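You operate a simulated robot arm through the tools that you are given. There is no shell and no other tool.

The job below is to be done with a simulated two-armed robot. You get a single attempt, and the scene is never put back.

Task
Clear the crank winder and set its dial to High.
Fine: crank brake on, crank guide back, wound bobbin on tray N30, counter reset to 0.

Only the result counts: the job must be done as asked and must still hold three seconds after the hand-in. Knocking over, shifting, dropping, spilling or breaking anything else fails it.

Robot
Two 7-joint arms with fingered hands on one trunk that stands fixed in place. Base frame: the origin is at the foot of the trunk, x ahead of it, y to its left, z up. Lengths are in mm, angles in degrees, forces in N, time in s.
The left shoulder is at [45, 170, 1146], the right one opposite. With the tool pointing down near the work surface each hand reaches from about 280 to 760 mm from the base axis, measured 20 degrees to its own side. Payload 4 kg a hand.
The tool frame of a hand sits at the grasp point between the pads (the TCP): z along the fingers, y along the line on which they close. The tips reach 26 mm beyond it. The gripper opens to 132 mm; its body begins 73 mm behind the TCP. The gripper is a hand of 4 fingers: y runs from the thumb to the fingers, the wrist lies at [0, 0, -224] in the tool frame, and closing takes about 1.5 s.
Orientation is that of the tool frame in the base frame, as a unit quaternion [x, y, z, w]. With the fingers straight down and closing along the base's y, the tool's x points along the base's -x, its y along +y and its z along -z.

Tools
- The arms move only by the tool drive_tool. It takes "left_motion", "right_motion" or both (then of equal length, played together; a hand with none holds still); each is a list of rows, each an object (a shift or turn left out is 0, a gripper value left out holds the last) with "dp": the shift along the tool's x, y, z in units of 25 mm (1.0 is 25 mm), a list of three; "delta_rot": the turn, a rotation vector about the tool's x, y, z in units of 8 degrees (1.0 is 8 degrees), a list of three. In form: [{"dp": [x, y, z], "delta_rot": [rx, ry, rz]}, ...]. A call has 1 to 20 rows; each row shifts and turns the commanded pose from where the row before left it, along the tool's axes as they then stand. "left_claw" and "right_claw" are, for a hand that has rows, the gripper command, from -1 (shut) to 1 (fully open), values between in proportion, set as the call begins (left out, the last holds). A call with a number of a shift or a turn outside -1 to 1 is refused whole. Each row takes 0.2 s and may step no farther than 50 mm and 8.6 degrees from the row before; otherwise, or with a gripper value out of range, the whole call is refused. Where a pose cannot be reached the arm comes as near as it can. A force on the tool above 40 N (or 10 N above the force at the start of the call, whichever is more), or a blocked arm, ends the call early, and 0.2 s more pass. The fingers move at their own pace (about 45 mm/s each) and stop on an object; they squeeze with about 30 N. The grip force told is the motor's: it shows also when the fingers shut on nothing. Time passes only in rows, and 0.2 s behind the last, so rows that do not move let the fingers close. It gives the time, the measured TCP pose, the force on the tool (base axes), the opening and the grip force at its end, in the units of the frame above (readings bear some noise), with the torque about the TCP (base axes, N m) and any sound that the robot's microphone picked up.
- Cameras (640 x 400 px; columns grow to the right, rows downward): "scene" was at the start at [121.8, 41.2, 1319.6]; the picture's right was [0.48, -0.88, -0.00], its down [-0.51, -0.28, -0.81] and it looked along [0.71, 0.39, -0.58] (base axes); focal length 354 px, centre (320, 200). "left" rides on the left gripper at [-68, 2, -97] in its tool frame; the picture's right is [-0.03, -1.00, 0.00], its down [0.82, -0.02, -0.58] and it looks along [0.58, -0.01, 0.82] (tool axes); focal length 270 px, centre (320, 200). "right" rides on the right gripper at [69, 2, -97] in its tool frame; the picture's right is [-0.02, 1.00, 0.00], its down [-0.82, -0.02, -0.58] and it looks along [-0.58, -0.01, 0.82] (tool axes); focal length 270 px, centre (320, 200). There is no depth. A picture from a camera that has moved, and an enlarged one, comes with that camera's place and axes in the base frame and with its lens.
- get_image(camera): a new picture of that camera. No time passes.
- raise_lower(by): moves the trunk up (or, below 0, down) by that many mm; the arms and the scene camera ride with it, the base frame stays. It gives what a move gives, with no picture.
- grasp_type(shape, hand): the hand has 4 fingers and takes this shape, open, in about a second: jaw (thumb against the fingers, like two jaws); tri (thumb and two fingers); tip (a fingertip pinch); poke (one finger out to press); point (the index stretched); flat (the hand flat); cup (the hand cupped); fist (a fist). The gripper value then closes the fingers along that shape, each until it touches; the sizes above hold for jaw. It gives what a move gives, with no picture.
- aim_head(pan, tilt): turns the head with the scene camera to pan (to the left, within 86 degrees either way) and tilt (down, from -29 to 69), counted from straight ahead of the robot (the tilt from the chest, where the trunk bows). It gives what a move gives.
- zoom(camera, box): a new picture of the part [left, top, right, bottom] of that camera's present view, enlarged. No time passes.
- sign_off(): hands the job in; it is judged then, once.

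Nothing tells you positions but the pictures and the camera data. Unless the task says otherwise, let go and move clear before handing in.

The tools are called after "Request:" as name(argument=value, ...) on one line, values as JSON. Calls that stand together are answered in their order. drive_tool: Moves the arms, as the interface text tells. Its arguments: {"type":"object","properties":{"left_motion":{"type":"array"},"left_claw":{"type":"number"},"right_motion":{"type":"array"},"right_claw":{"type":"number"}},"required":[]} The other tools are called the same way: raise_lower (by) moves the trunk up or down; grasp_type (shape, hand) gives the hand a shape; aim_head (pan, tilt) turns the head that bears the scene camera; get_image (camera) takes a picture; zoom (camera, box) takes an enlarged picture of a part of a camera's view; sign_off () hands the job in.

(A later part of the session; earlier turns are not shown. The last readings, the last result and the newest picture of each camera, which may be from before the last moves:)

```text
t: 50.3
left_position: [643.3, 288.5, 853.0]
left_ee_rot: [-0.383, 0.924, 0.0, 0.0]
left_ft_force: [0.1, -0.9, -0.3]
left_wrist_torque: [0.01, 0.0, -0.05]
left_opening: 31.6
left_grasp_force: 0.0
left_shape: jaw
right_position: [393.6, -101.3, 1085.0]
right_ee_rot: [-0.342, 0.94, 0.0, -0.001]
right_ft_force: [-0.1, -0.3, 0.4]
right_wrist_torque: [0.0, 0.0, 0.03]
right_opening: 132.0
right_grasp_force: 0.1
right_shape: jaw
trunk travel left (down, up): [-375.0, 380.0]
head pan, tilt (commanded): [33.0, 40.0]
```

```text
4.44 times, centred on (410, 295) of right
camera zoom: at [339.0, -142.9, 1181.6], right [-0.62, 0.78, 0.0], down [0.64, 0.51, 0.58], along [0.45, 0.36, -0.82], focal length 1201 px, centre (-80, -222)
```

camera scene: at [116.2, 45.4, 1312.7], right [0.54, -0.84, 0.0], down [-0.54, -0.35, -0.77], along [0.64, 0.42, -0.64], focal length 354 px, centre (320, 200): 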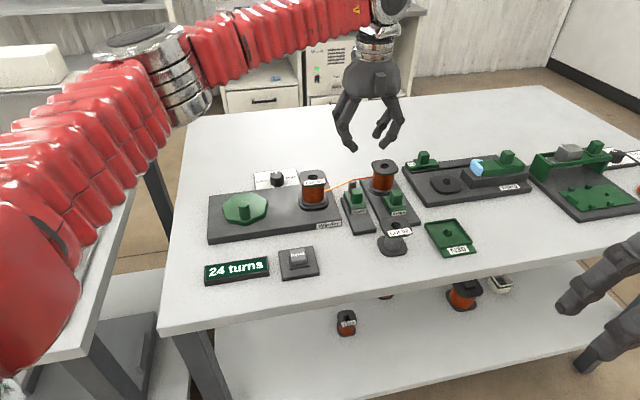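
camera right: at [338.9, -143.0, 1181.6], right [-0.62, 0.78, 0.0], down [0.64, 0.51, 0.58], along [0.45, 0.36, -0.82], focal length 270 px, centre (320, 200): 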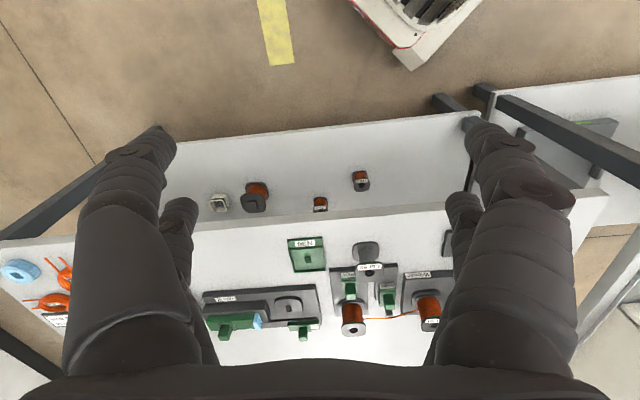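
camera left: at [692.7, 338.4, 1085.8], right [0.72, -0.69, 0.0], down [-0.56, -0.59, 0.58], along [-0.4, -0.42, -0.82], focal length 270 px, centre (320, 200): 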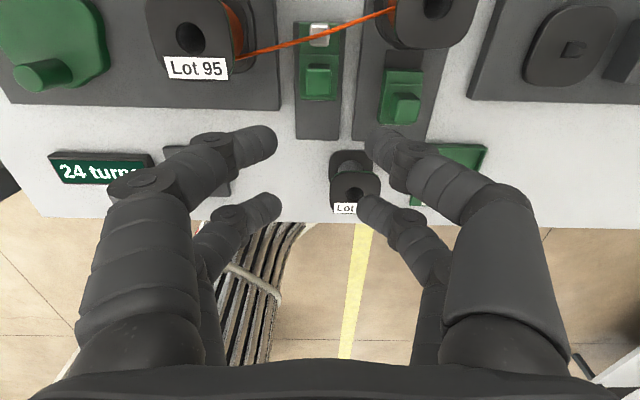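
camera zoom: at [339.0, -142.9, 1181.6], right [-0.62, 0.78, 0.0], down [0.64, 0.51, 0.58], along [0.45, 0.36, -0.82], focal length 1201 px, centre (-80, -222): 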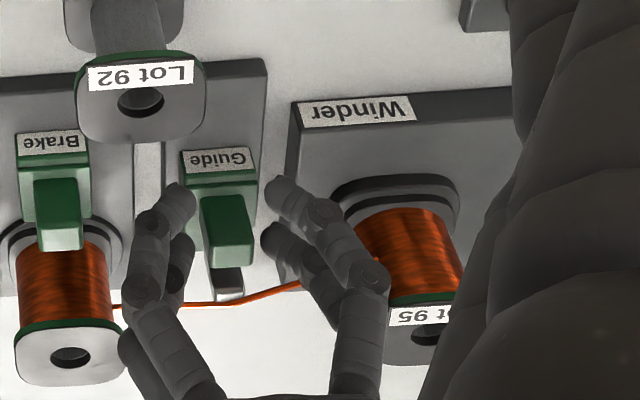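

Clear on all sides. Closing on the guide handle.

Request:
drive_tool(left_motion=[{}, {}, {}, {}, {}], left_claw=-1)

Request:
zoom(camera="left", box=[160, 20, 460, 220])

Request:
zoom(camera="scene", box=[290, 150, 410, 240])

```text
t: 51.5
left_position: [643.9, 288.6, 852.5]
left_ee_rot: [-0.383, 0.924, 0.001, -0.001]
left_ft_force: [0.4, -0.6, -2.4]
left_wrist_torque: [-0.05, 0.03, -0.03]
left_opening: 5.6
left_grasp_force: 30.0
left_shape: jaw
right_position: [393.0, -100.8, 1084.0]
right_ee_rot: [-0.342, 0.94, -0.001, -0.001]
right_ft_force: [-0.3, 0.7, 0.7]
right_wrist_torque: [0.05, -0.02, 0.02]
right_opening: 132.2
right_grasp_force: 0.1
right_shape: jaw
trunk travel left (down, up): [-375.0, 380.0]
head pan, tilt (commanded): [33.0, 40.0]
```

```text
2.00 times, centred on (310, 120) of left
camera zoom: at [690.1, 336.8, 948.3], right [0.72, -0.69, 0.0], down [-0.56, -0.59, 0.58], along [-0.4, -0.42, -0.82], focal length 541 px, centre (340, 360)
```

zoom: 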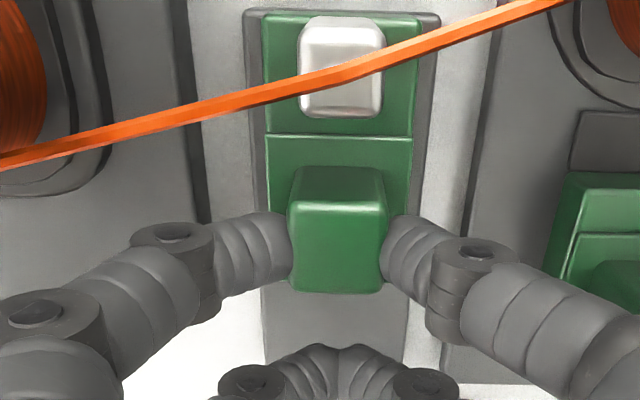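

```text
4.44 times, centred on (350, 195) of scene
camera zoom: at [116.5, 45.4, 1312.6], right [0.54, -0.84, 0.0], down [-0.54, -0.35, -0.77], along [0.64, 0.42, -0.64], focal length 1572 px, centre (187, 222)
```

zoom: 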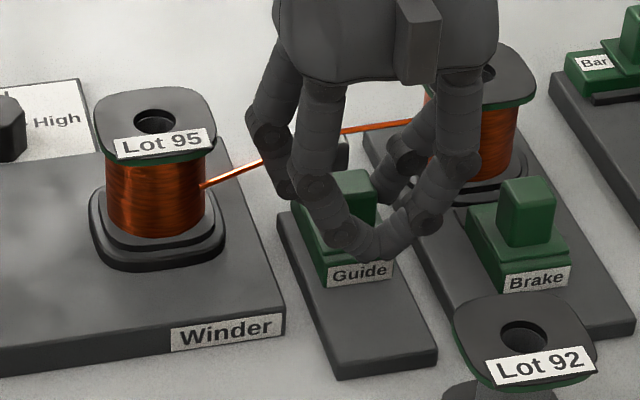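

Gripped. Now I'll drag it back toward the front (+tool x), watching the force.

Request:
drive_tool(left_motion=[{"dp": [0.2, 0, 0]}, {"dp": [0.2, 0, 0]}, {"dp": [0.2, 0, 0]}, {"dp": [0.2, 0, 0]}])

Request:
zoom(camera="scene", box=[290, 150, 410, 240])

Request:
zoom(camera="left", box=[160, 20, 460, 220])

```text
t: 52.5
left_position: [627.7, 273.8, 850.6]
left_ee_rot: [-0.383, 0.924, 0.001, 0.0]
left_ft_force: [2.3, -1.1, -4.0]
left_wrist_torque: [-0.09, -0.04, 0.0]
left_opening: 5.7
left_grasp_force: 30.3
left_shape: jaw
right_position: [393.4, -101.1, 1084.7]
right_ee_rot: [-0.342, 0.94, 0.0, -0.002]
right_ft_force: [-0.5, 0.0, 0.3]
right_wrist_torque: [0.02, 0.0, 0.03]
right_opening: 132.0
right_grasp_force: 0.0
right_shape: jaw
trunk travel left (down, up): [-375.0, 380.0]
head pan, tilt (commanded): [33.0, 40.0]
```

```text
4.44 times, centred on (350, 195) of scene
camera zoom: at [116.9, 45.3, 1312.6], right [0.54, -0.84, 0.0], down [-0.54, -0.35, -0.77], along [0.64, 0.42, -0.64], focal length 1572 px, centre (187, 222)
```

zoom: 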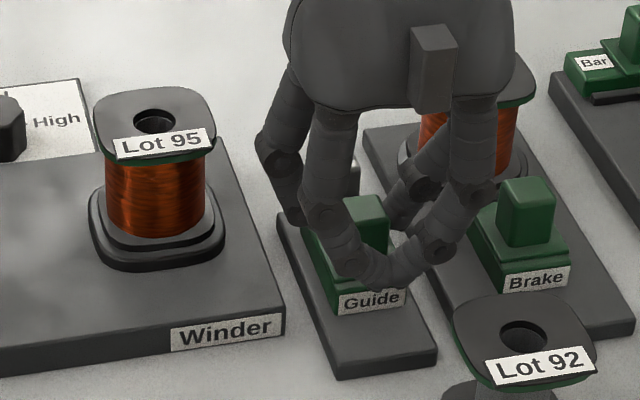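

```text
2.00 times, centred on (310, 120) of left
camera zoom: at [675.5, 322.7, 948.4], right [0.72, -0.69, 0.0], down [-0.56, -0.59, 0.58], along [-0.4, -0.42, -0.82], focal length 541 px, centre (340, 360)
```

zoom: 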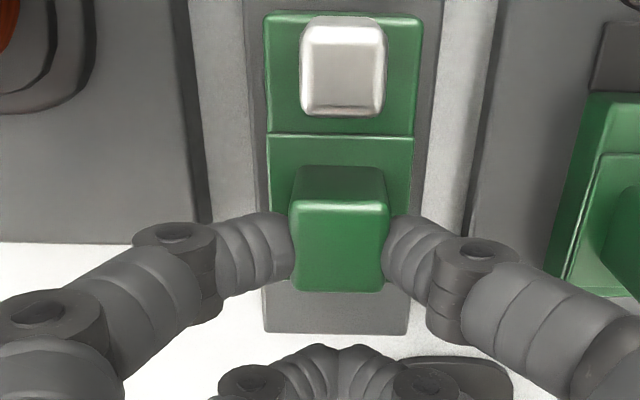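

The wire dropped away as the guide retracted. I'll continue in small steps toward its stop.

Request:
drive_tool(left_motion=[{"dp": [0.16, 0, 0]}, {"dp": [0.16, 0, 0]}, {"dp": [0.16, 0, 0]}])

Request:
zoom(camera="left", box=[160, 20, 460, 240])

Request:
zoom(camera="scene", box=[310, 170, 420, 260])

```text
t: 53.3
left_position: [619.8, 266.1, 853.7]
left_ee_rot: [-0.383, 0.924, 0.0, -0.002]
left_ft_force: [3.6, -1.7, -7.7]
left_wrist_torque: [-0.2, 0.03, -0.09]
left_opening: 5.6
left_grasp_force: 30.2
left_shape: jaw
right_position: [395.0, -101.4, 1084.3]
right_ee_rot: [-0.342, 0.94, 0.0, -0.001]
right_ft_force: [0.2, -0.2, -0.6]
right_wrist_torque: [0.02, -0.01, 0.01]
right_opening: 131.9
right_grasp_force: 0.1
right_shape: jaw
trunk travel left (down, up): [-375.0, 380.0]
head pan, tilt (commanded): [33.0, 40.0]
```

```text
1.82 times, centred on (310, 130) of left
camera zoom: at [667.0, 314.2, 948.7], right [0.72, -0.69, 0.0], down [-0.56, -0.59, 0.58], along [-0.4, -0.42, -0.82], focal length 491 px, centre (338, 327)
```

zoom: 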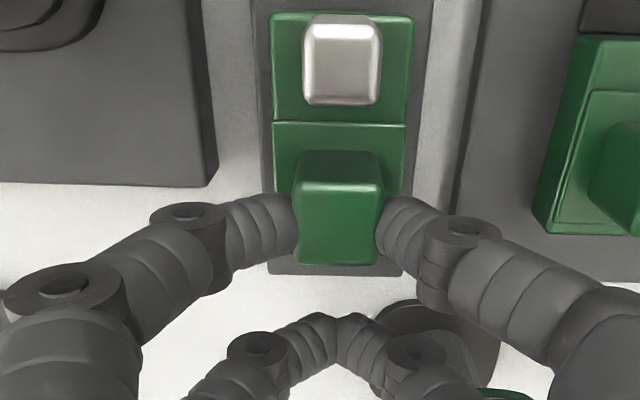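

```text
4.44 times, centred on (365, 215) of scene
camera zoom: at [117.4, 45.3, 1312.5], right [0.54, -0.84, 0.0], down [-0.54, -0.35, -0.77], along [0.64, 0.42, -0.64], focal length 1572 px, centre (120, 133)
```

zoom: 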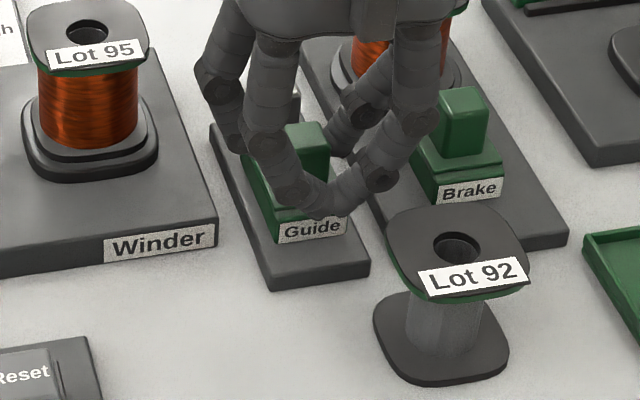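

The guide has moved about 33 mm and the front finger pair is nearing Lot 92. With the wire gone, I'll release and re-grip with the front pair on the handle and the rear pair around the post, so nothing leads ahead.

Request:
drive_tool(left_motion=[{}, {}, {"dp": [0, 0, -0.6]}, {"dp": [0, 0, -0.8]}, {"dp": [0, 0, -0.6]}], left_claw=-0.53)

Request:
drive_tool(left_motion=[{"dp": [-0.5, 0, 0]}, {"dp": [-0.5, 0, 0]}, {"dp": [-0.5, 0, 0]}, {}])

Request:
zoom(camera="left", box=[160, 20, 460, 240])

Request:
zoom(camera="scene", box=[300, 150, 420, 250])

```text
t: 54.5
left_position: [620.6, 265.9, 903.9]
left_ee_rot: [-0.383, 0.924, 0.001, 0.0]
left_ft_force: [-0.3, 0.2, 0.1]
left_wrist_torque: [0.01, -0.01, 0.01]
left_opening: 30.8
left_grasp_force: 0.0
left_shape: jaw
right_position: [393.1, -100.3, 1084.9]
right_ee_rot: [-0.342, 0.94, 0.0, 0.0]
right_ft_force: [-0.5, 0.2, 0.1]
right_wrist_torque: [0.0, 0.02, 0.01]
right_opening: 131.7
right_grasp_force: 0.1
right_shape: jaw
trunk travel left (down, up): [-375.0, 380.0]
head pan, tilt (commanded): [33.0, 40.0]
```

```text
t: 55.5
left_position: [646.1, 293.1, 903.2]
left_ee_rot: [-0.383, 0.924, 0.0, 0.0]
left_ft_force: [0.7, 0.5, 0.8]
left_wrist_torque: [-0.01, 0.0, 0.0]
left_opening: 30.6
left_grasp_force: 0.1
left_shape: jaw
right_position: [392.3, -101.2, 1084.6]
right_ee_rot: [-0.343, 0.939, 0.001, 0.0]
right_ft_force: [0.0, 0.3, 0.0]
right_wrist_torque: [0.0, 0.02, 0.0]
right_opening: 132.1
right_grasp_force: 0.1
right_shape: jaw
trunk travel left (down, up): [-375.0, 380.0]
head pan, tilt (commanded): [33.0, 40.0]
```

```text
1.82 times, centred on (310, 130) of left
camera zoom: at [693.4, 341.0, 999.4], right [0.72, -0.69, 0.0], down [-0.56, -0.59, 0.58], along [-0.4, -0.42, -0.82], focal length 491 px, centre (338, 327)
```

zoom: 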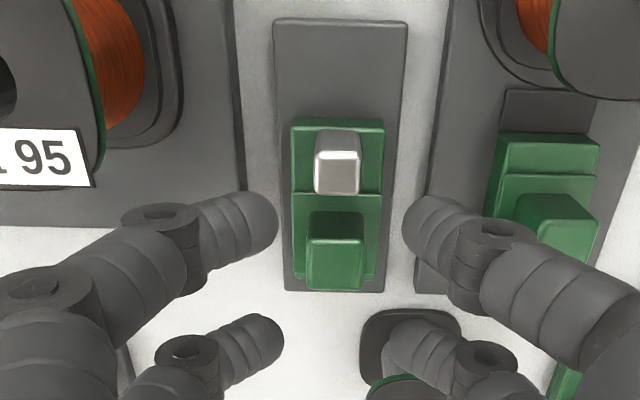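

```text
4.00 times, centred on (360, 200) of scene
camera zoom: at [116.1, 45.3, 1312.7], right [0.54, -0.84, 0.0], down [-0.54, -0.35, -0.77], along [0.64, 0.42, -0.64], focal length 1415 px, centre (160, 200)
```

zoom: 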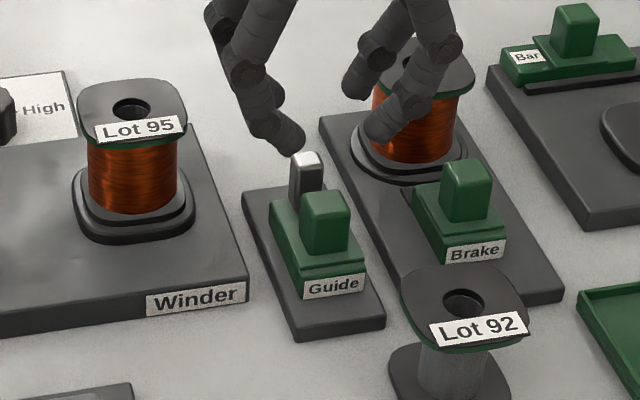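

Request:
drive_tool(left_motion=[{"dp": [0, 0, 0.7]}, {"dp": [0, 0, 0.7]}, {"dp": [0, 0, 0.64]}, {}])

Request:
zoom(camera="left", box=[160, 20, 460, 240])

Request:
zoom(camera="scene", box=[300, 150, 420, 250])

```text
t: 56.5
left_position: [646.5, 290.5, 854.1]
left_ee_rot: [-0.382, 0.924, 0.0, 0.001]
left_ft_force: [-0.2, 0.4, -0.2]
left_wrist_torque: [0.01, 0.02, -0.03]
left_opening: 31.0
left_grasp_force: 0.0
left_shape: jaw
right_position: [393.0, -100.8, 1084.1]
right_ee_rot: [-0.342, 0.94, 0.0, -0.001]
right_ft_force: [-0.3, 0.4, 0.4]
right_wrist_torque: [0.0, -0.01, 0.0]
right_opening: 131.9
right_grasp_force: 0.1
right_shape: jaw
trunk travel left (down, up): [-375.0, 380.0]
head pan, tilt (commanded): [33.0, 40.0]
```

```text
1.82 times, centred on (310, 130) of left
camera zoom: at [693.6, 340.8, 949.2], right [0.72, -0.69, 0.0], down [-0.56, -0.59, 0.58], along [-0.4, -0.42, -0.82], focal length 491 px, centre (338, 327)
```

zoom: 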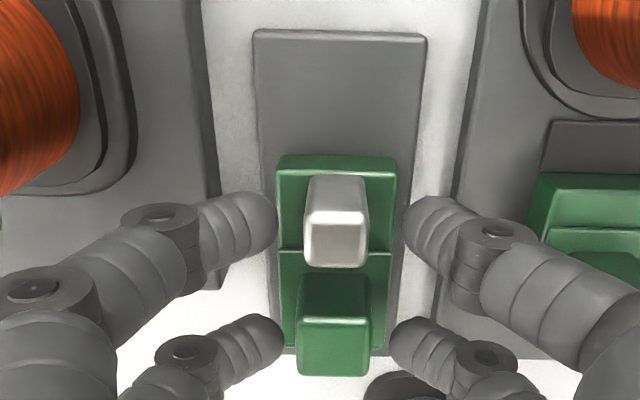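

```text
4.00 times, centred on (360, 200) of scene
camera zoom: at [116.1, 45.3, 1312.7], right [0.54, -0.84, 0.0], down [-0.54, -0.35, -0.77], along [0.64, 0.42, -0.64], focal length 1415 px, centre (160, 200)
```

zoom: 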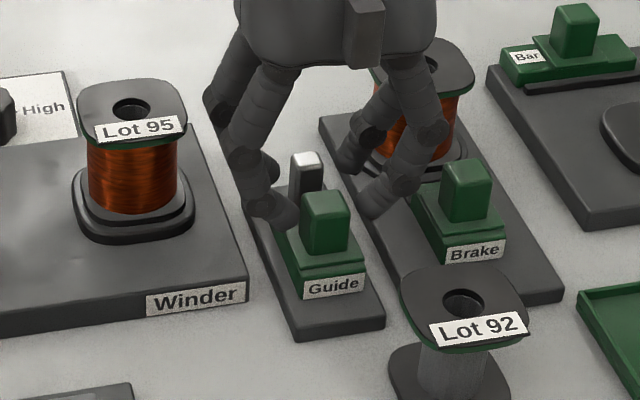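

Request:
drive_tool(left_motion=[{}, {}, {}, {}, {}], left_claw=-1)

Request:
drive_tool(left_motion=[{"dp": [0.16, 0, 0]}, {"dp": [0.16, 0, 0]}])

Request:
zoom(camera="left", box=[160, 20, 460, 240])

Request:
zoom(camera="scene", box=[300, 150, 420, 250])

```text
t: 57.7
left_position: [647.6, 291.5, 853.4]
left_ee_rot: [-0.383, 0.924, 0.0, -0.002]
left_ft_force: [-0.7, -0.2, -4.5]
left_wrist_torque: [0.01, -0.01, -0.01]
left_opening: 11.6
left_grasp_force: 30.2
left_shape: jaw
right_position: [393.6, -101.1, 1084.4]
right_ee_rot: [-0.342, 0.94, -0.001, -0.001]
right_ft_force: [0.5, -0.2, -0.6]
right_wrist_torque: [-0.03, -0.01, -0.01]
right_opening: 131.6
right_grasp_force: 0.0
right_shape: jaw
trunk travel left (down, up): [-375.0, 380.0]
head pan, tilt (commanded): [33.0, 40.0]
```

```text
t: 58.3
left_position: [642.4, 287.0, 852.1]
left_ee_rot: [-0.383, 0.924, 0.0, -0.001]
left_ft_force: [2.3, 0.3, -2.4]
left_wrist_torque: [0.02, -0.05, -0.02]
left_opening: 11.5
left_grasp_force: 29.9
left_shape: jaw
right_position: [393.3, -101.2, 1084.9]
right_ee_rot: [-0.342, 0.94, -0.001, -0.001]
right_ft_force: [-0.5, 0.5, 0.0]
right_wrist_torque: [0.01, -0.01, 0.01]
right_opening: 132.0
right_grasp_force: 0.1
right_shape: jaw
trunk travel left (down, up): [-375.0, 380.0]
head pan, tilt (commanded): [33.0, 40.0]
```

```text
1.82 times, centred on (310, 130) of left
camera zoom: at [687.9, 335.1, 948.6], right [0.72, -0.69, 0.0], down [-0.56, -0.59, 0.58], along [-0.4, -0.42, -0.82], focal length 491 px, centre (338, 327)
```

zoom: 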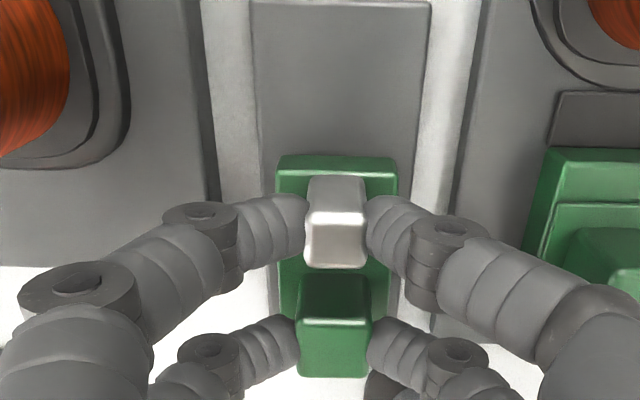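

```text
4.00 times, centred on (360, 200) of scene
camera zoom: at [116.8, 45.4, 1312.6], right [0.54, -0.84, 0.0], down [-0.54, -0.35, -0.77], along [0.64, 0.42, -0.64], focal length 1415 px, centre (160, 200)
```

zoom: 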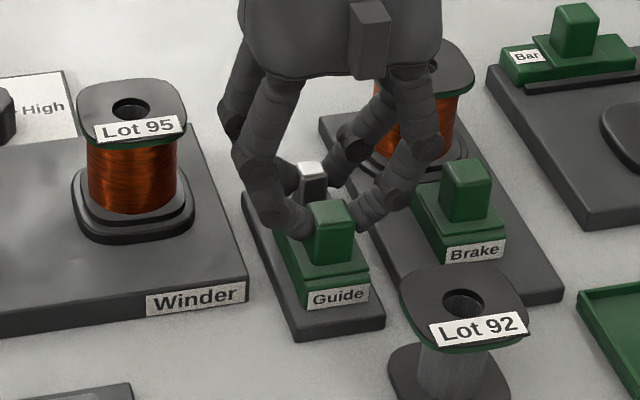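

Both pairs grip and it slides freely. Continuing until the stop.

Request:
drive_tool(left_motion=[{"dp": [0.12, 0, 0]}, {"dp": [0.12, 0, 0]}])

Request:
zoom(camera="scene", box=[300, 150, 420, 250])

Request:
zoom(camera="left", box=[160, 20, 460, 240])

```text
t: 58.9
left_position: [637.7, 282.3, 851.5]
left_ee_rot: [-0.384, 0.923, 0.0, 0.0]
left_ft_force: [7.8, 4.8, -0.1]
left_wrist_torque: [0.07, -0.19, -0.05]
left_opening: 11.6
left_grasp_force: 30.2
left_shape: jaw
right_position: [393.3, -101.0, 1085.2]
right_ee_rot: [-0.343, 0.94, 0.001, 0.0]
right_ft_force: [-0.1, 0.4, 0.6]
right_wrist_torque: [0.0, 0.0, 0.02]
right_opening: 131.8
right_grasp_force: 0.0
right_shape: jaw
trunk travel left (down, up): [-375.0, 380.0]
head pan, tilt (commanded): [33.0, 40.0]
```

```text
4.00 times, centred on (360, 200) of scene
camera zoom: at [117.1, 45.7, 1312.6], right [0.54, -0.84, 0.0], down [-0.54, -0.35, -0.77], along [0.64, 0.42, -0.64], focal length 1415 px, centre (160, 200)
```

zoom: 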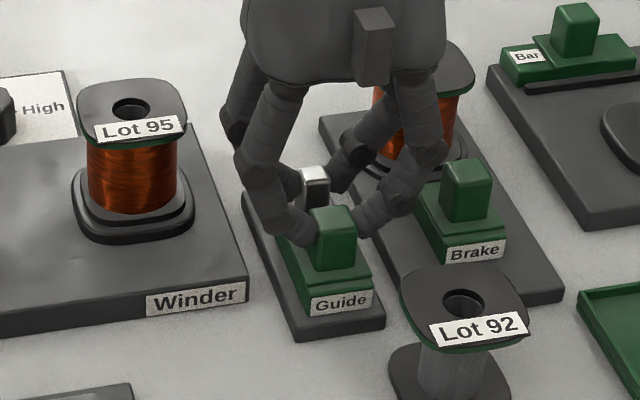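

```text
1.82 times, centred on (310, 130) of left
camera zoom: at [684.1, 331.7, 948.6], right [0.73, -0.69, 0.0], down [-0.56, -0.59, 0.58], along [-0.4, -0.42, -0.82], focal length 491 px, centre (338, 327)
```

zoom: 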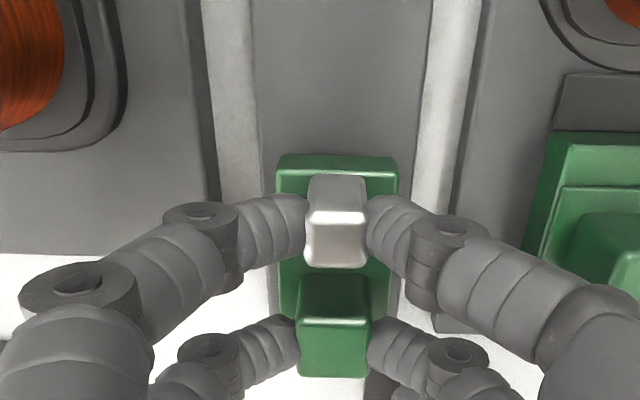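

Request:
drive_tool(left_motion=[{"dp": [0.12, 0, 0]}, {}])

Request:
zoom(camera="scene", box=[300, 150, 420, 250])

```text
t: 59.5
left_position: [637.5, 283.5, 852.3]
left_ee_rot: [-0.383, 0.924, -0.001, 0.001]
left_ft_force: [21.9, 15.0, 5.3]
left_wrist_torque: [0.27, -0.41, -0.16]
left_opening: 11.5
left_grasp_force: 30.2
left_shape: jaw
right_position: [395.8, -98.8, 1084.8]
right_ee_rot: [-0.342, 0.94, 0.0, -0.002]
right_ft_force: [0.3, 0.5, 0.1]
right_wrist_torque: [0.01, 0.0, -0.01]
right_opening: 131.8
right_grasp_force: 0.0
right_shape: jaw
trunk travel left (down, up): [-375.0, 380.0]
head pan, tilt (commanded): [33.0, 40.0]
```

```text
4.00 times, centred on (360, 200) of scene
camera zoom: at [118.4, 46.8, 1312.5], right [0.54, -0.84, 0.0], down [-0.54, -0.35, -0.76], along [0.64, 0.42, -0.65], focal length 1415 px, centre (160, 200)
```

zoom: 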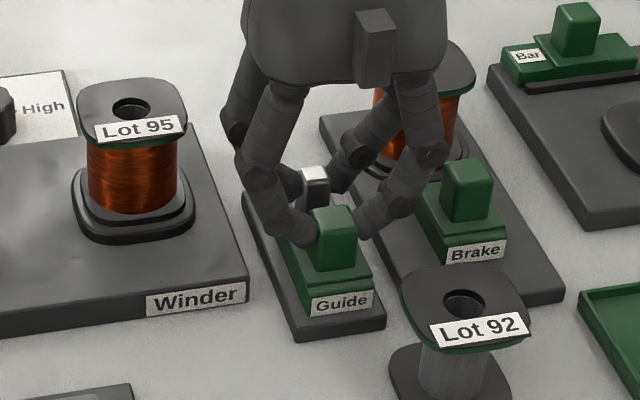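

26 N with no further motion means the guide is hard against its back stop. I'll release, lift, and move over the Lot 95 bobbin with the same hand orientation, since the wire is gone.

Request:
drive_tool(left_motion=[{"dp": [-0.1, 0, 0]}, {}, {"dp": [0, 0, -0.6]}, {"dp": [0, 0, -1]}, {"dp": [0, 0, -1]}, {"dp": [0, 0, -1]}, {"dp": [0, 0, -1]}, {"dp": [0, 0, -0.8]}], left_claw=-0.53)

Request:
get_image(camera="left")

Request:
zoom(camera="scene", box=[240, 150, 420, 270])

```text
t: 61.3
left_position: [635.3, 282.3, 987.7]
left_ee_rot: [-0.383, 0.924, 0.0, 0.0]
left_ft_force: [0.2, -0.3, 0.1]
left_wrist_torque: [0.01, 0.0, 0.01]
left_opening: 30.7
left_grasp_force: 0.1
left_shape: jaw
right_position: [392.6, -101.5, 1084.5]
right_ee_rot: [-0.342, 0.94, 0.0, 0.001]
right_ft_force: [-0.8, -0.3, -0.2]
right_wrist_torque: [0.03, 0.01, -0.02]
right_opening: 132.1
right_grasp_force: 0.1
right_shape: jaw
trunk travel left (down, up): [-375.0, 380.0]
head pan, tilt (commanded): [33.0, 40.0]
```

```text
taken
camera left: at [682.7, 331.0, 1083.9], right [0.72, -0.69, 0.0], down [-0.56, -0.59, 0.58], along [-0.4, -0.42, -0.82], focal length 270 px, centre (320, 200)
```

left: 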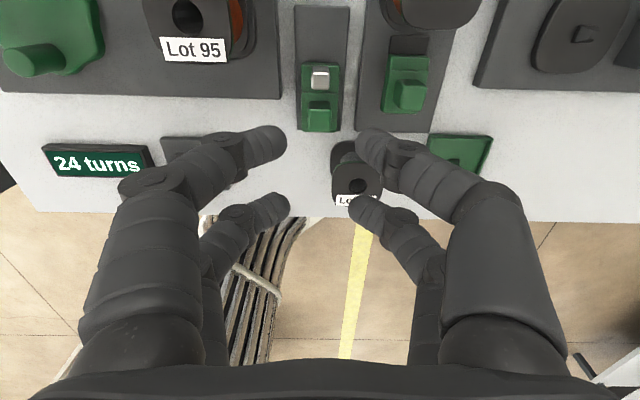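

```text
3.33 times, centred on (330, 210) of scene
camera zoom: at [116.0, 45.3, 1312.7], right [0.54, -0.84, 0.0], down [-0.54, -0.35, -0.77], along [0.64, 0.42, -0.64], focal length 1179 px, centre (287, 167)
```

zoom: 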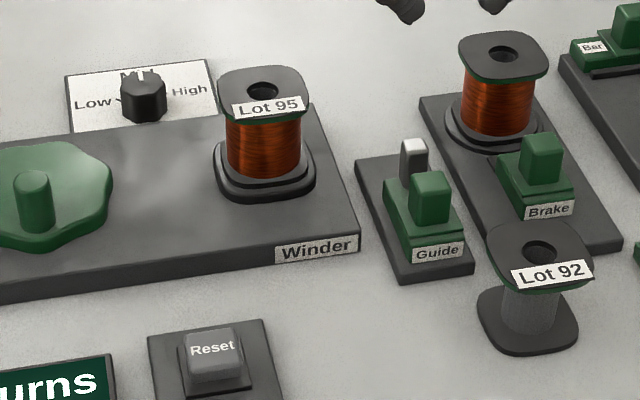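

The guide is fully back, the brake is on and the wire is gone. Moving over Lot 95 with a wider opening.

Request:
drive_tool(left_motion=[{"dp": [-0.6, 0.886, 0]}, {"dp": [-0.6, 0.886, 0]}, {"dp": [-0.6, 0.886, 0]}, {"dp": [-0.6, 0.886, 0]}, {}, {}], left_claw=0.25)

Request:
get_image(camera="left")

Request:
get_image(camera="scene")

```text
t: 62.7
left_position: [615.6, 385.3, 987.6]
left_ee_rot: [-0.383, 0.924, -0.001, 0.0]
left_ft_force: [-0.2, -0.9, 0.8]
left_wrist_torque: [-0.02, 0.02, -0.01]
left_opening: 82.1
left_grasp_force: 0.1
left_shape: jaw
right_position: [392.9, -101.6, 1085.9]
right_ee_rot: [-0.341, 0.94, -0.001, -0.001]
right_ft_force: [0.4, -0.4, -0.7]
right_wrist_torque: [-0.01, 0.03, -0.01]
right_opening: 132.1
right_grasp_force: 0.2
right_shape: jaw
trunk travel left (down, up): [-375.0, 380.0]
head pan, tilt (commanded): [33.0, 40.0]
```

```text
taken
camera left: at [663.0, 433.9, 1083.1], right [0.72, -0.69, 0.0], down [-0.56, -0.59, 0.58], along [-0.4, -0.42, -0.82], focal length 270 px, centre (320, 200)
```

left: 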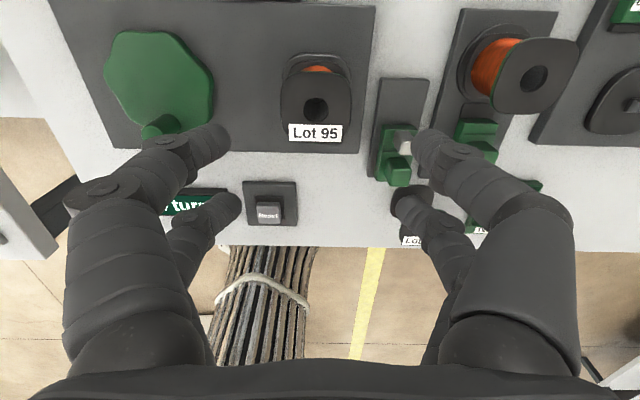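

```text
taken
camera scene: at [116.2, 45.4, 1312.7], right [0.54, -0.84, 0.0], down [-0.54, -0.35, -0.77], along [0.64, 0.42, -0.64], focal length 354 px, centre (320, 200)
```

scene: 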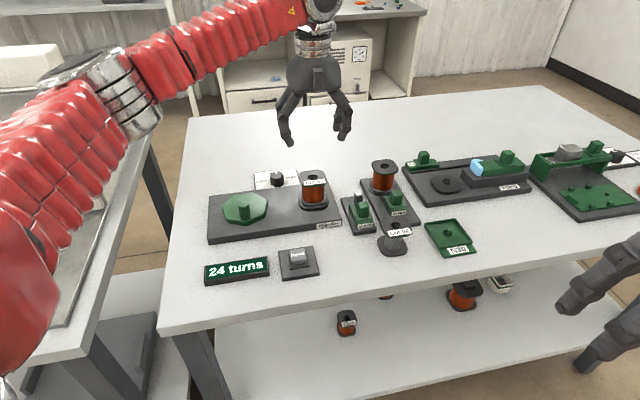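

Request:
zoom(camera="left", box=[250, 30, 390, 170])

```text
2.86 times, centred on (320, 100) of left
camera zoom: at [663.0, 433.9, 1083.1], right [0.72, -0.69, 0.0], down [-0.56, -0.59, 0.58], along [-0.4, -0.42, -0.82], focal length 772 px, centre (320, 486)
```

zoom: 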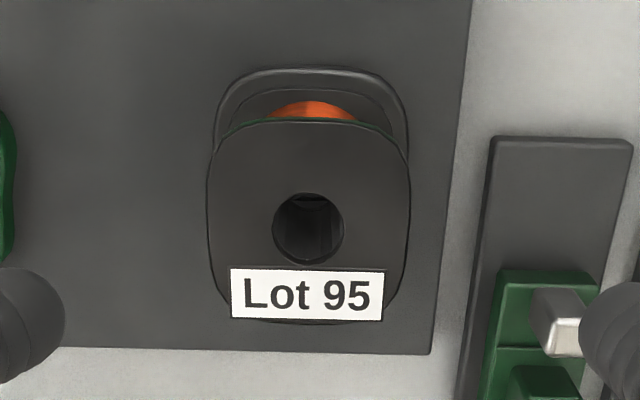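

The bobbin's centre is at about u = 160, v = 711 in table axes, a few mm from the hand's centre. I'll correct and descend part-way.

Request:
drive_tool(left_motion=[{"dp": [-0.13, 0.12, 0.8]}, {"dp": [0, 0, 0.8]}, {"dp": [0, 0, 0.8]}, {"dp": [0, 0, 0.8]}, {}])

Request:
zoom(camera="left", box=[180, 30, 460, 230])

Request:
zoom(camera="scene", box=[260, 110, 380, 220])

```text
t: 63.9
left_position: [617.1, 392.6, 907.9]
left_ee_rot: [-0.382, 0.924, 0.0, 0.0]
left_ft_force: [-0.9, 0.0, -0.3]
left_wrist_torque: [0.0, 0.02, 0.01]
left_opening: 82.3
left_grasp_force: 0.1
left_shape: jaw
right_position: [393.2, -100.8, 1085.2]
right_ee_rot: [-0.342, 0.94, -0.001, -0.001]
right_ft_force: [-0.4, 0.3, -0.2]
right_wrist_torque: [-0.02, -0.01, 0.02]
right_opening: 131.9
right_grasp_force: 0.1
right_shape: jaw
trunk travel left (down, up): [-375.0, 380.0]
head pan, tilt (commanded): [33.0, 40.0]
```

```text
2.00 times, centred on (320, 130) of left
camera zoom: at [663.4, 440.8, 1003.8], right [0.72, -0.69, 0.0], down [-0.56, -0.59, 0.58], along [-0.4, -0.42, -0.82], focal length 541 px, centre (320, 340)
```

zoom: 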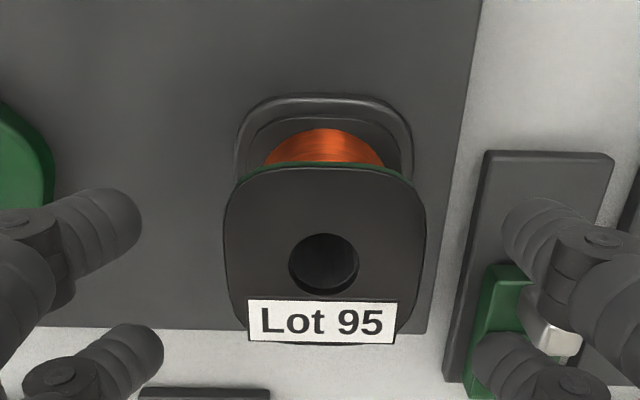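

```text
3.64 times, centred on (320, 165) of scene
camera zoom: at [116.1, 45.3, 1312.7], right [0.54, -0.84, 0.0], down [-0.54, -0.35, -0.77], along [0.64, 0.42, -0.64], focal length 1287 px, centre (320, 327)
```

zoom: 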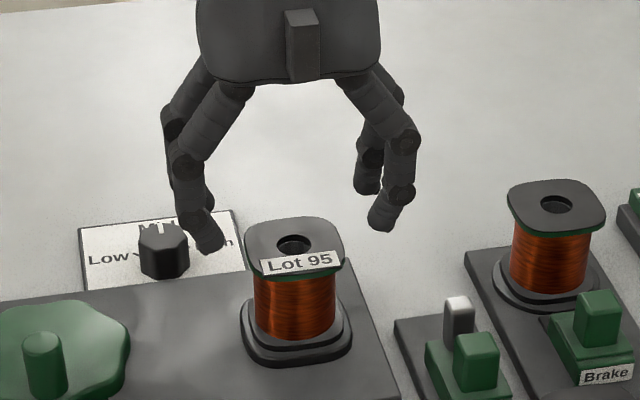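

Request:
drive_tool(left_motion=[{"dp": [0.08, -0.04, 0.5]}, {"dp": [0, 0, 0.5]}, {"dp": [0, 0, 0.44]}, {}])

Request:
zoom(camera="left", box=[180, 70, 460, 270])

Request:
zoom(camera="scene", box=[260, 130, 380, 230])

```text
t: 64.9
left_position: [616.9, 388.2, 870.7]
left_ee_rot: [-0.383, 0.924, -0.001, 0.0]
left_ft_force: [-0.4, 0.0, -0.1]
left_wrist_torque: [0.04, -0.01, 0.05]
left_opening: 82.4
left_grasp_force: 0.0
left_shape: jaw
right_position: [393.5, -101.0, 1084.0]
right_ee_rot: [-0.342, 0.94, -0.001, 0.0]
right_ft_force: [-0.1, -0.7, 0.4]
right_wrist_torque: [0.01, 0.01, -0.01]
right_opening: 131.8
right_grasp_force: 0.1
right_shape: jaw
trunk travel left (down, up): [-375.0, 380.0]
head pan, tilt (commanded): [33.0, 40.0]
```

```text
2.00 times, centred on (320, 170) of left
camera zoom: at [663.0, 437.3, 966.9], right [0.72, -0.69, 0.0], down [-0.56, -0.59, 0.58], along [-0.4, -0.42, -0.82], focal length 541 px, centre (320, 260)
```

zoom: 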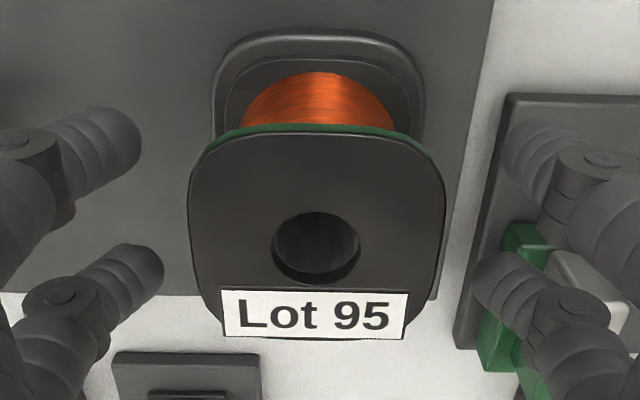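

```text
4.00 times, centred on (320, 180) of scene
camera zoom: at [116.1, 45.3, 1312.7], right [0.54, -0.84, 0.0], down [-0.54, -0.35, -0.77], along [0.64, 0.42, -0.64], focal length 1415 px, centre (320, 280)
```

zoom: 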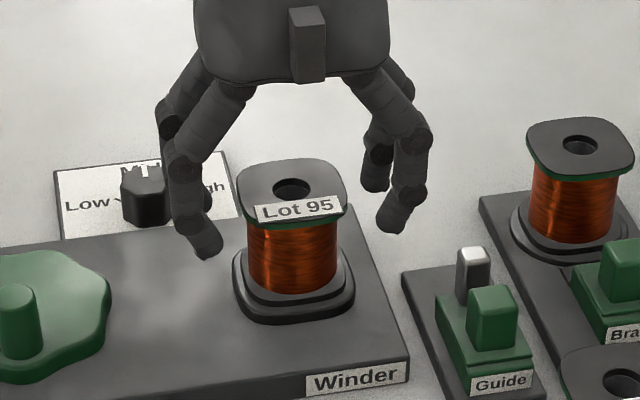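

The bobbin is centred between the finger pairs. Closing on its upper flange.

Request:
drive_tool(left_motion=[{}, {}, {}, {}, {}, {}], left_claw=-1)

Request:
zoom(camera="left", box=[180, 70, 460, 270])

Request:
zoom(camera="scene", box=[260, 130, 380, 230])

```text
t: 66.3
left_position: [616.1, 388.6, 871.9]
left_ee_rot: [-0.382, 0.924, -0.001, -0.002]
left_ft_force: [-0.2, 0.3, -3.0]
left_wrist_torque: [-0.01, -0.01, -0.01]
left_opening: 26.2
left_grasp_force: 30.1
left_shape: jaw
right_position: [392.6, -100.2, 1084.8]
right_ee_rot: [-0.342, 0.94, -0.001, 0.0]
right_ft_force: [0.4, -0.1, 0.2]
right_wrist_torque: [0.02, 0.0, 0.0]
right_opening: 132.2
right_grasp_force: 0.1
right_shape: jaw
trunk travel left (down, up): [-375.0, 380.0]
head pan, tilt (commanded): [33.0, 40.0]
```

```text
2.00 times, centred on (320, 170) of left
camera zoom: at [663.1, 437.6, 966.9], right [0.72, -0.69, 0.0], down [-0.56, -0.59, 0.58], along [-0.4, -0.42, -0.82], focal length 541 px, centre (320, 260)
```

zoom: 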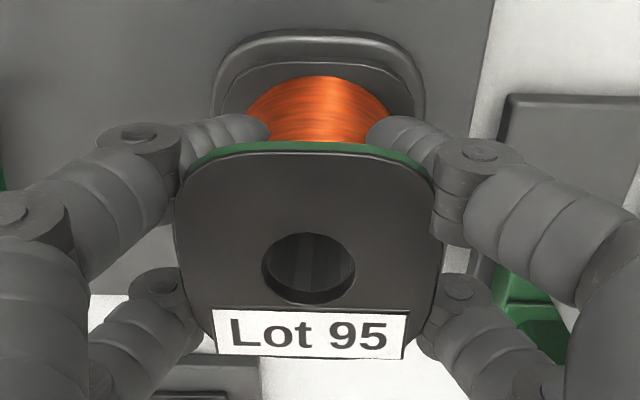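

```text
4.00 times, centred on (320, 180) of scene
camera zoom: at [116.4, 45.5, 1312.6], right [0.54, -0.84, 0.0], down [-0.54, -0.35, -0.77], along [0.64, 0.42, -0.64], focal length 1415 px, centre (320, 280)
```

zoom: 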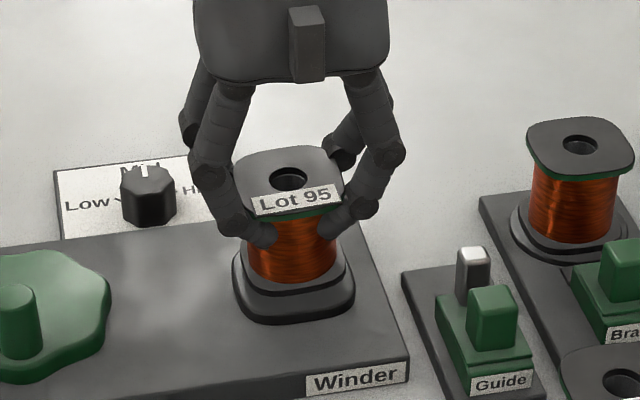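

The fingers closed under the flange and cradle it securely. Lifting straight up off the spindle.

Request:
drive_tool(left_motion=[{"dp": [0, 0, -0.3]}, {"dp": [0, 0, -0.4]}, {"dp": [0, 0, -0.4]}, {"dp": [0, 0, -0.4]}, {"dp": [0, 0, -0.5]}])

Request:
zoom(camera="scene", box=[240, 90, 400, 230])

Request:
zoom(camera="left", box=[180, 70, 460, 270])

```text
t: 67.5
left_position: [615.1, 388.8, 920.1]
left_ee_rot: [-0.383, 0.924, 0.0, 0.0]
left_ft_force: [-0.7, -0.4, -3.0]
left_wrist_torque: [-0.01, -0.01, -0.03]
left_opening: 26.4
left_grasp_force: 30.0
left_shape: jaw
right_position: [392.2, -101.2, 1084.9]
right_ee_rot: [-0.342, 0.94, 0.0, -0.001]
right_ft_force: [-0.2, -0.4, -0.1]
right_wrist_torque: [0.0, -0.03, 0.02]
right_opening: 132.0
right_grasp_force: 0.1
right_shape: jaw
trunk travel left (down, up): [-375.0, 380.0]
head pan, tilt (commanded): [33.0, 40.0]
```

```text
2.86 times, centred on (320, 160) of scene
camera zoom: at [116.3, 45.4, 1312.6], right [0.54, -0.84, 0.0], down [-0.54, -0.35, -0.77], along [0.64, 0.42, -0.64], focal length 1011 px, centre (320, 314)
```

zoom: 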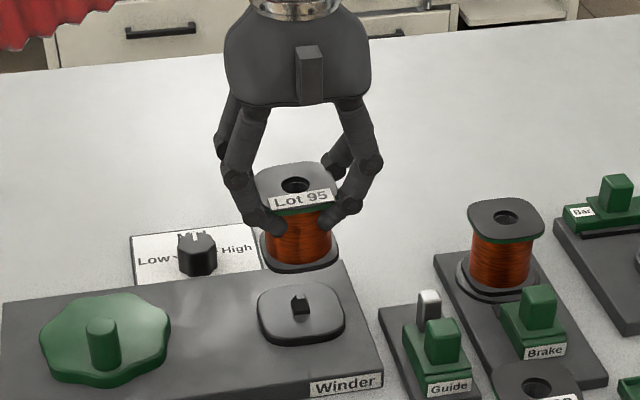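

```text
2.00 times, centred on (320, 170) of left
camera zoom: at [662.3, 437.8, 1017.1], right [0.73, -0.69, 0.0], down [-0.56, -0.59, 0.58], along [-0.4, -0.42, -0.82], focal length 541 px, centre (320, 260)
```

zoom: 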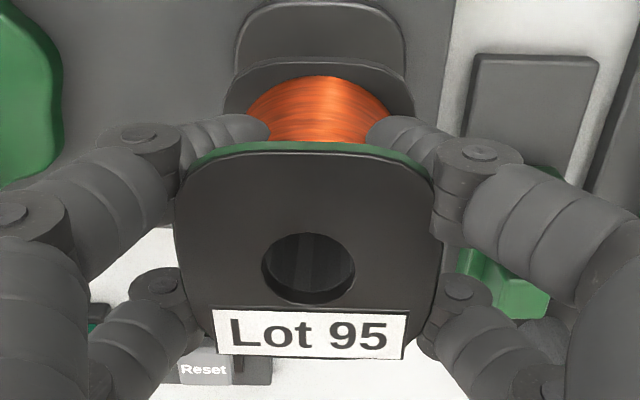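

Lot 95 is off its spindle. I'll raise it well clear and carry it over to tray N30.

Request:
drive_tool(left_motion=[{"dp": [0, 0, -1]}, {"dp": [0, 0, -1]}, {"dp": [0, 0, -0.8]}, {"dp": [0.535, -0.92, 0]}, {"dp": [0.535, -0.92, 0]}, {"dp": [0.535, -0.92, 0]}, {"dp": [0.535, -0.92, 0]}, {"dp": [0.535, -0.92, 0]}, {"dp": [0.535, -0.92, 0]}, {"dp": [0.535, -0.92, 0]}, {"dp": [0.535, -0.92, 0]}, {"dp": [0.535, -0.92, 0]}, {"dp": [0.535, -0.92, 0]}, {"dp": [0.535, -0.92, 0]}, {}])

Request:
get_image(camera="left")

Request:
get_image(camera="scene")

Request:
get_image(camera="right")

```text
t: 70.7
left_position: [689.0, 106.6, 992.0]
left_ee_rot: [-0.382, 0.924, 0.0, -0.001]
left_ft_force: [-0.4, 0.3, -3.0]
left_wrist_torque: [0.0, 0.0, 0.01]
left_opening: 25.8
left_grasp_force: 29.1
left_shape: jaw
right_position: [394.7, -100.0, 1084.3]
right_ee_rot: [-0.342, 0.94, -0.001, 0.0]
right_ft_force: [-0.1, -0.1, -0.6]
right_wrist_torque: [0.0, 0.0, 0.04]
right_opening: 131.8
right_grasp_force: 0.1
right_shape: jaw
trunk travel left (down, up): [-375.0, 380.0]
head pan, tilt (commanded): [33.0, 40.0]
```

```text
taken
camera left: at [736.1, 155.0, 1087.2], right [0.73, -0.69, 0.0], down [-0.56, -0.59, 0.58], along [-0.4, -0.42, -0.82], focal length 270 px, centre (320, 200)
```

left: 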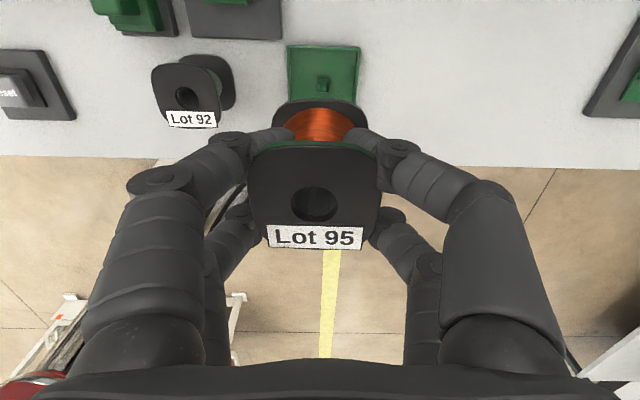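

```text
taken
camera scene: at [116.7, 45.7, 1312.6], right [0.54, -0.84, 0.0], down [-0.54, -0.35, -0.77], along [0.64, 0.42, -0.64], focal length 354 px, centre (320, 200)
```

scene: 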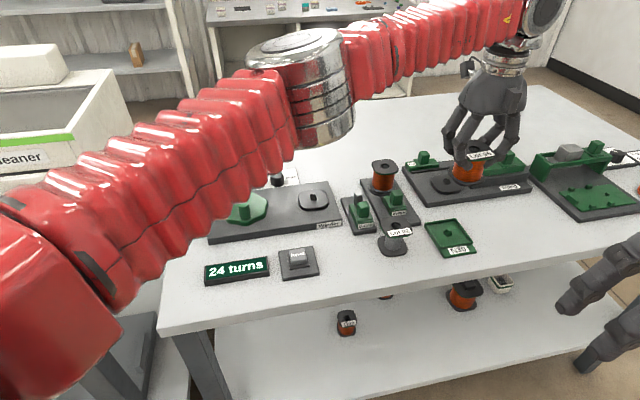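

```text
taken
camera right: at [339.2, -142.5, 1181.6], right [-0.62, 0.78, 0.0], down [0.64, 0.51, 0.58], along [0.45, 0.36, -0.82], focal length 270 px, centre (320, 200)
```

right: 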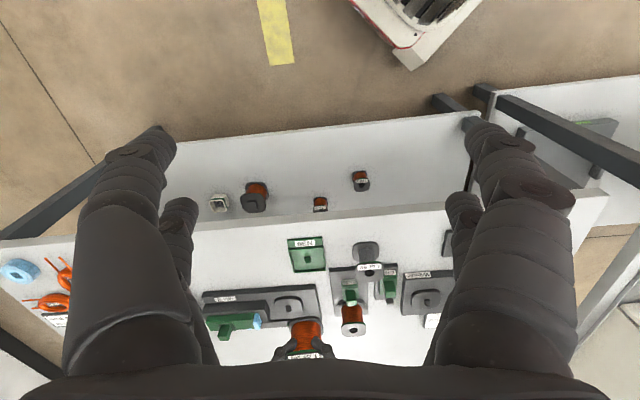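

Request:
zoom(camera="left", box=[250, 30, 400, 130])

Request:
zoom(camera="left", box=[230, 90, 400, 260])

Request:
zoom(camera="right", box=[260, 220, 360, 290])

```text
4.00 times, centred on (325, 80) of left
camera zoom: at [736.1, 155.0, 1087.2], right [0.73, -0.69, 0.0], down [-0.56, -0.59, 0.58], along [-0.4, -0.42, -0.82], focal length 1081 px, centre (300, 680)
```

zoom: 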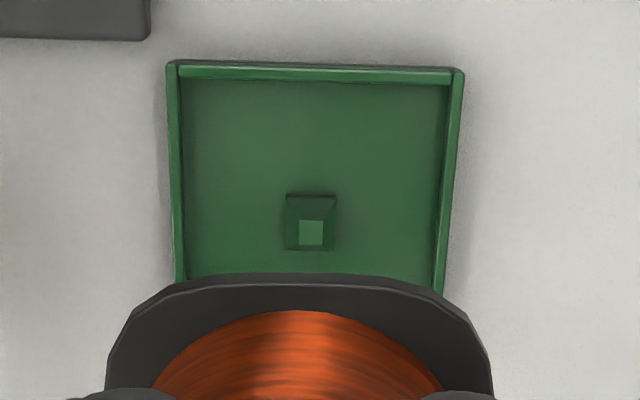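

```text
2.35 times, centred on (315, 175) of left
camera zoom: at [736.1, 155.0, 1087.2], right [0.73, -0.69, 0.0], down [-0.56, -0.59, 0.58], along [-0.4, -0.42, -0.82], focal length 636 px, centre (332, 259)
```

zoom: 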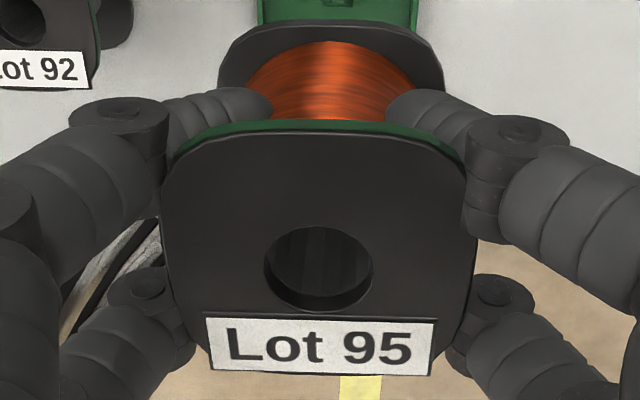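

```text
5.71 times, centred on (310, 255) of right
camera zoom: at [339.2, -142.5, 1181.6], right [-0.62, 0.78, 0.0], down [0.64, 0.51, 0.58], along [0.45, 0.36, -0.82], focal length 1544 px, centre (377, -114)
```

zoom: 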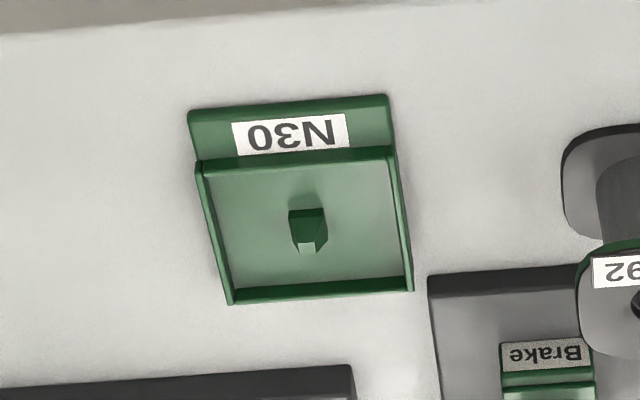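

The tray's inner width is about 61 mm against the 56 mm flange, so I need roughly ±2 mm. The tray centre is near u = 414, v = 565; I'll correct for the bobbin's offset in the hand and lower part-way to check.

Request:
drive_tool(left_motion=[{"dp": [-0.096, -0.176, 0.8]}, {"dp": [0, 0, 0.9]}, {"dp": [0, 0, 0.9]}, {"dp": [0, 0, 0.9]}, {"dp": [0, 0, 0.9]}, {}])

Request:
zoom(camera="scene", box=[390, 150, 510, 270])

Request:
zoom(camera="right", box=[250, 220, 370, 310])

Request:
zoom(camera="left", box=[230, 50, 410, 200])

```text
t: 72.1
left_position: [694.5, 104.0, 880.8]
left_ee_rot: [-0.382, 0.924, 0.0, -0.001]
left_ft_force: [0.4, -0.2, -2.2]
left_wrist_torque: [0.0, -0.01, -0.01]
left_opening: 26.0
left_grasp_force: 30.4
left_shape: jaw
right_position: [393.7, -100.5, 1084.1]
right_ee_rot: [-0.342, 0.94, 0.0, -0.001]
right_ft_force: [0.1, -0.7, 0.8]
right_wrist_torque: [0.01, 0.01, -0.01]
right_opening: 132.0
right_grasp_force: 0.1
right_shape: jaw
trunk travel left (down, up): [-375.0, 380.0]
head pan, tilt (commanded): [33.0, 40.0]
```

```text
3.33 times, centred on (450, 210) of scene
camera zoom: at [116.4, 45.4, 1312.7], right [0.54, -0.84, 0.0], down [-0.54, -0.35, -0.77], along [0.64, 0.42, -0.64], focal length 1179 px, centre (-113, 167)
```

zoom: 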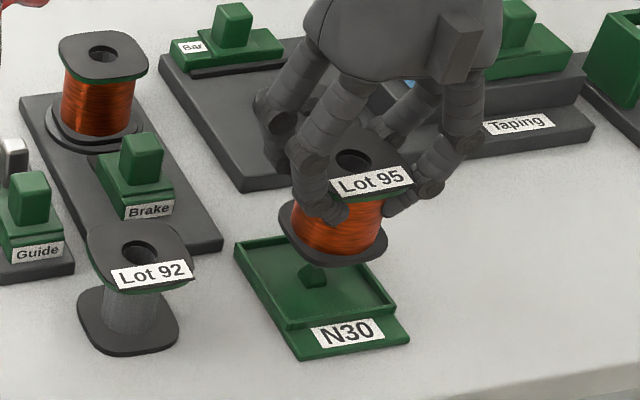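

```text
4.44 times, centred on (310, 265) of right
camera zoom: at [338.9, -142.9, 1181.7], right [-0.62, 0.78, 0.0], down [0.64, 0.51, 0.58], along [0.45, 0.36, -0.82], focal length 1201 px, centre (364, -89)
```

zoom: 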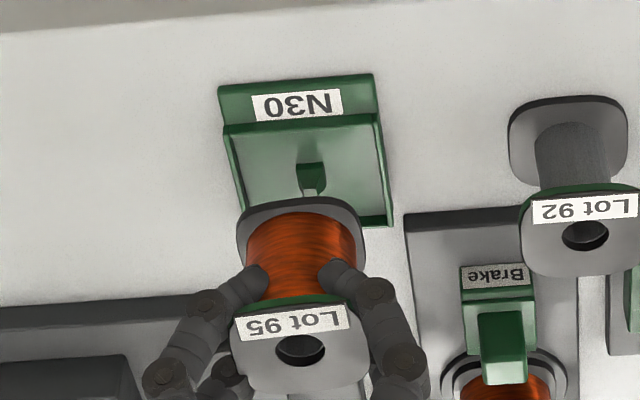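

```text
2.67 times, centred on (320, 125) of left
camera zoom: at [741.7, 152.1, 976.8], right [0.72, -0.69, 0.0], down [-0.56, -0.59, 0.58], along [-0.4, -0.42, -0.82], focal length 721 px, centre (320, 400)
```

zoom: 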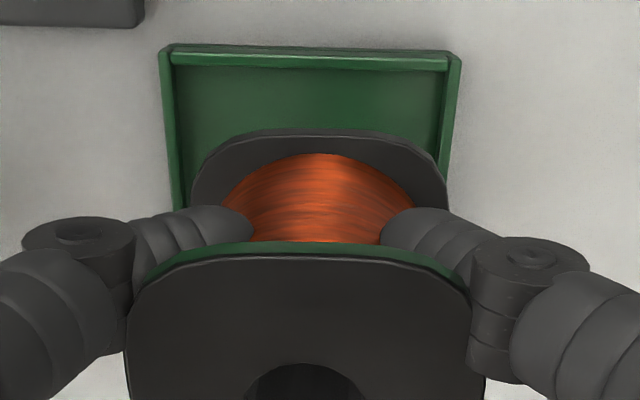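

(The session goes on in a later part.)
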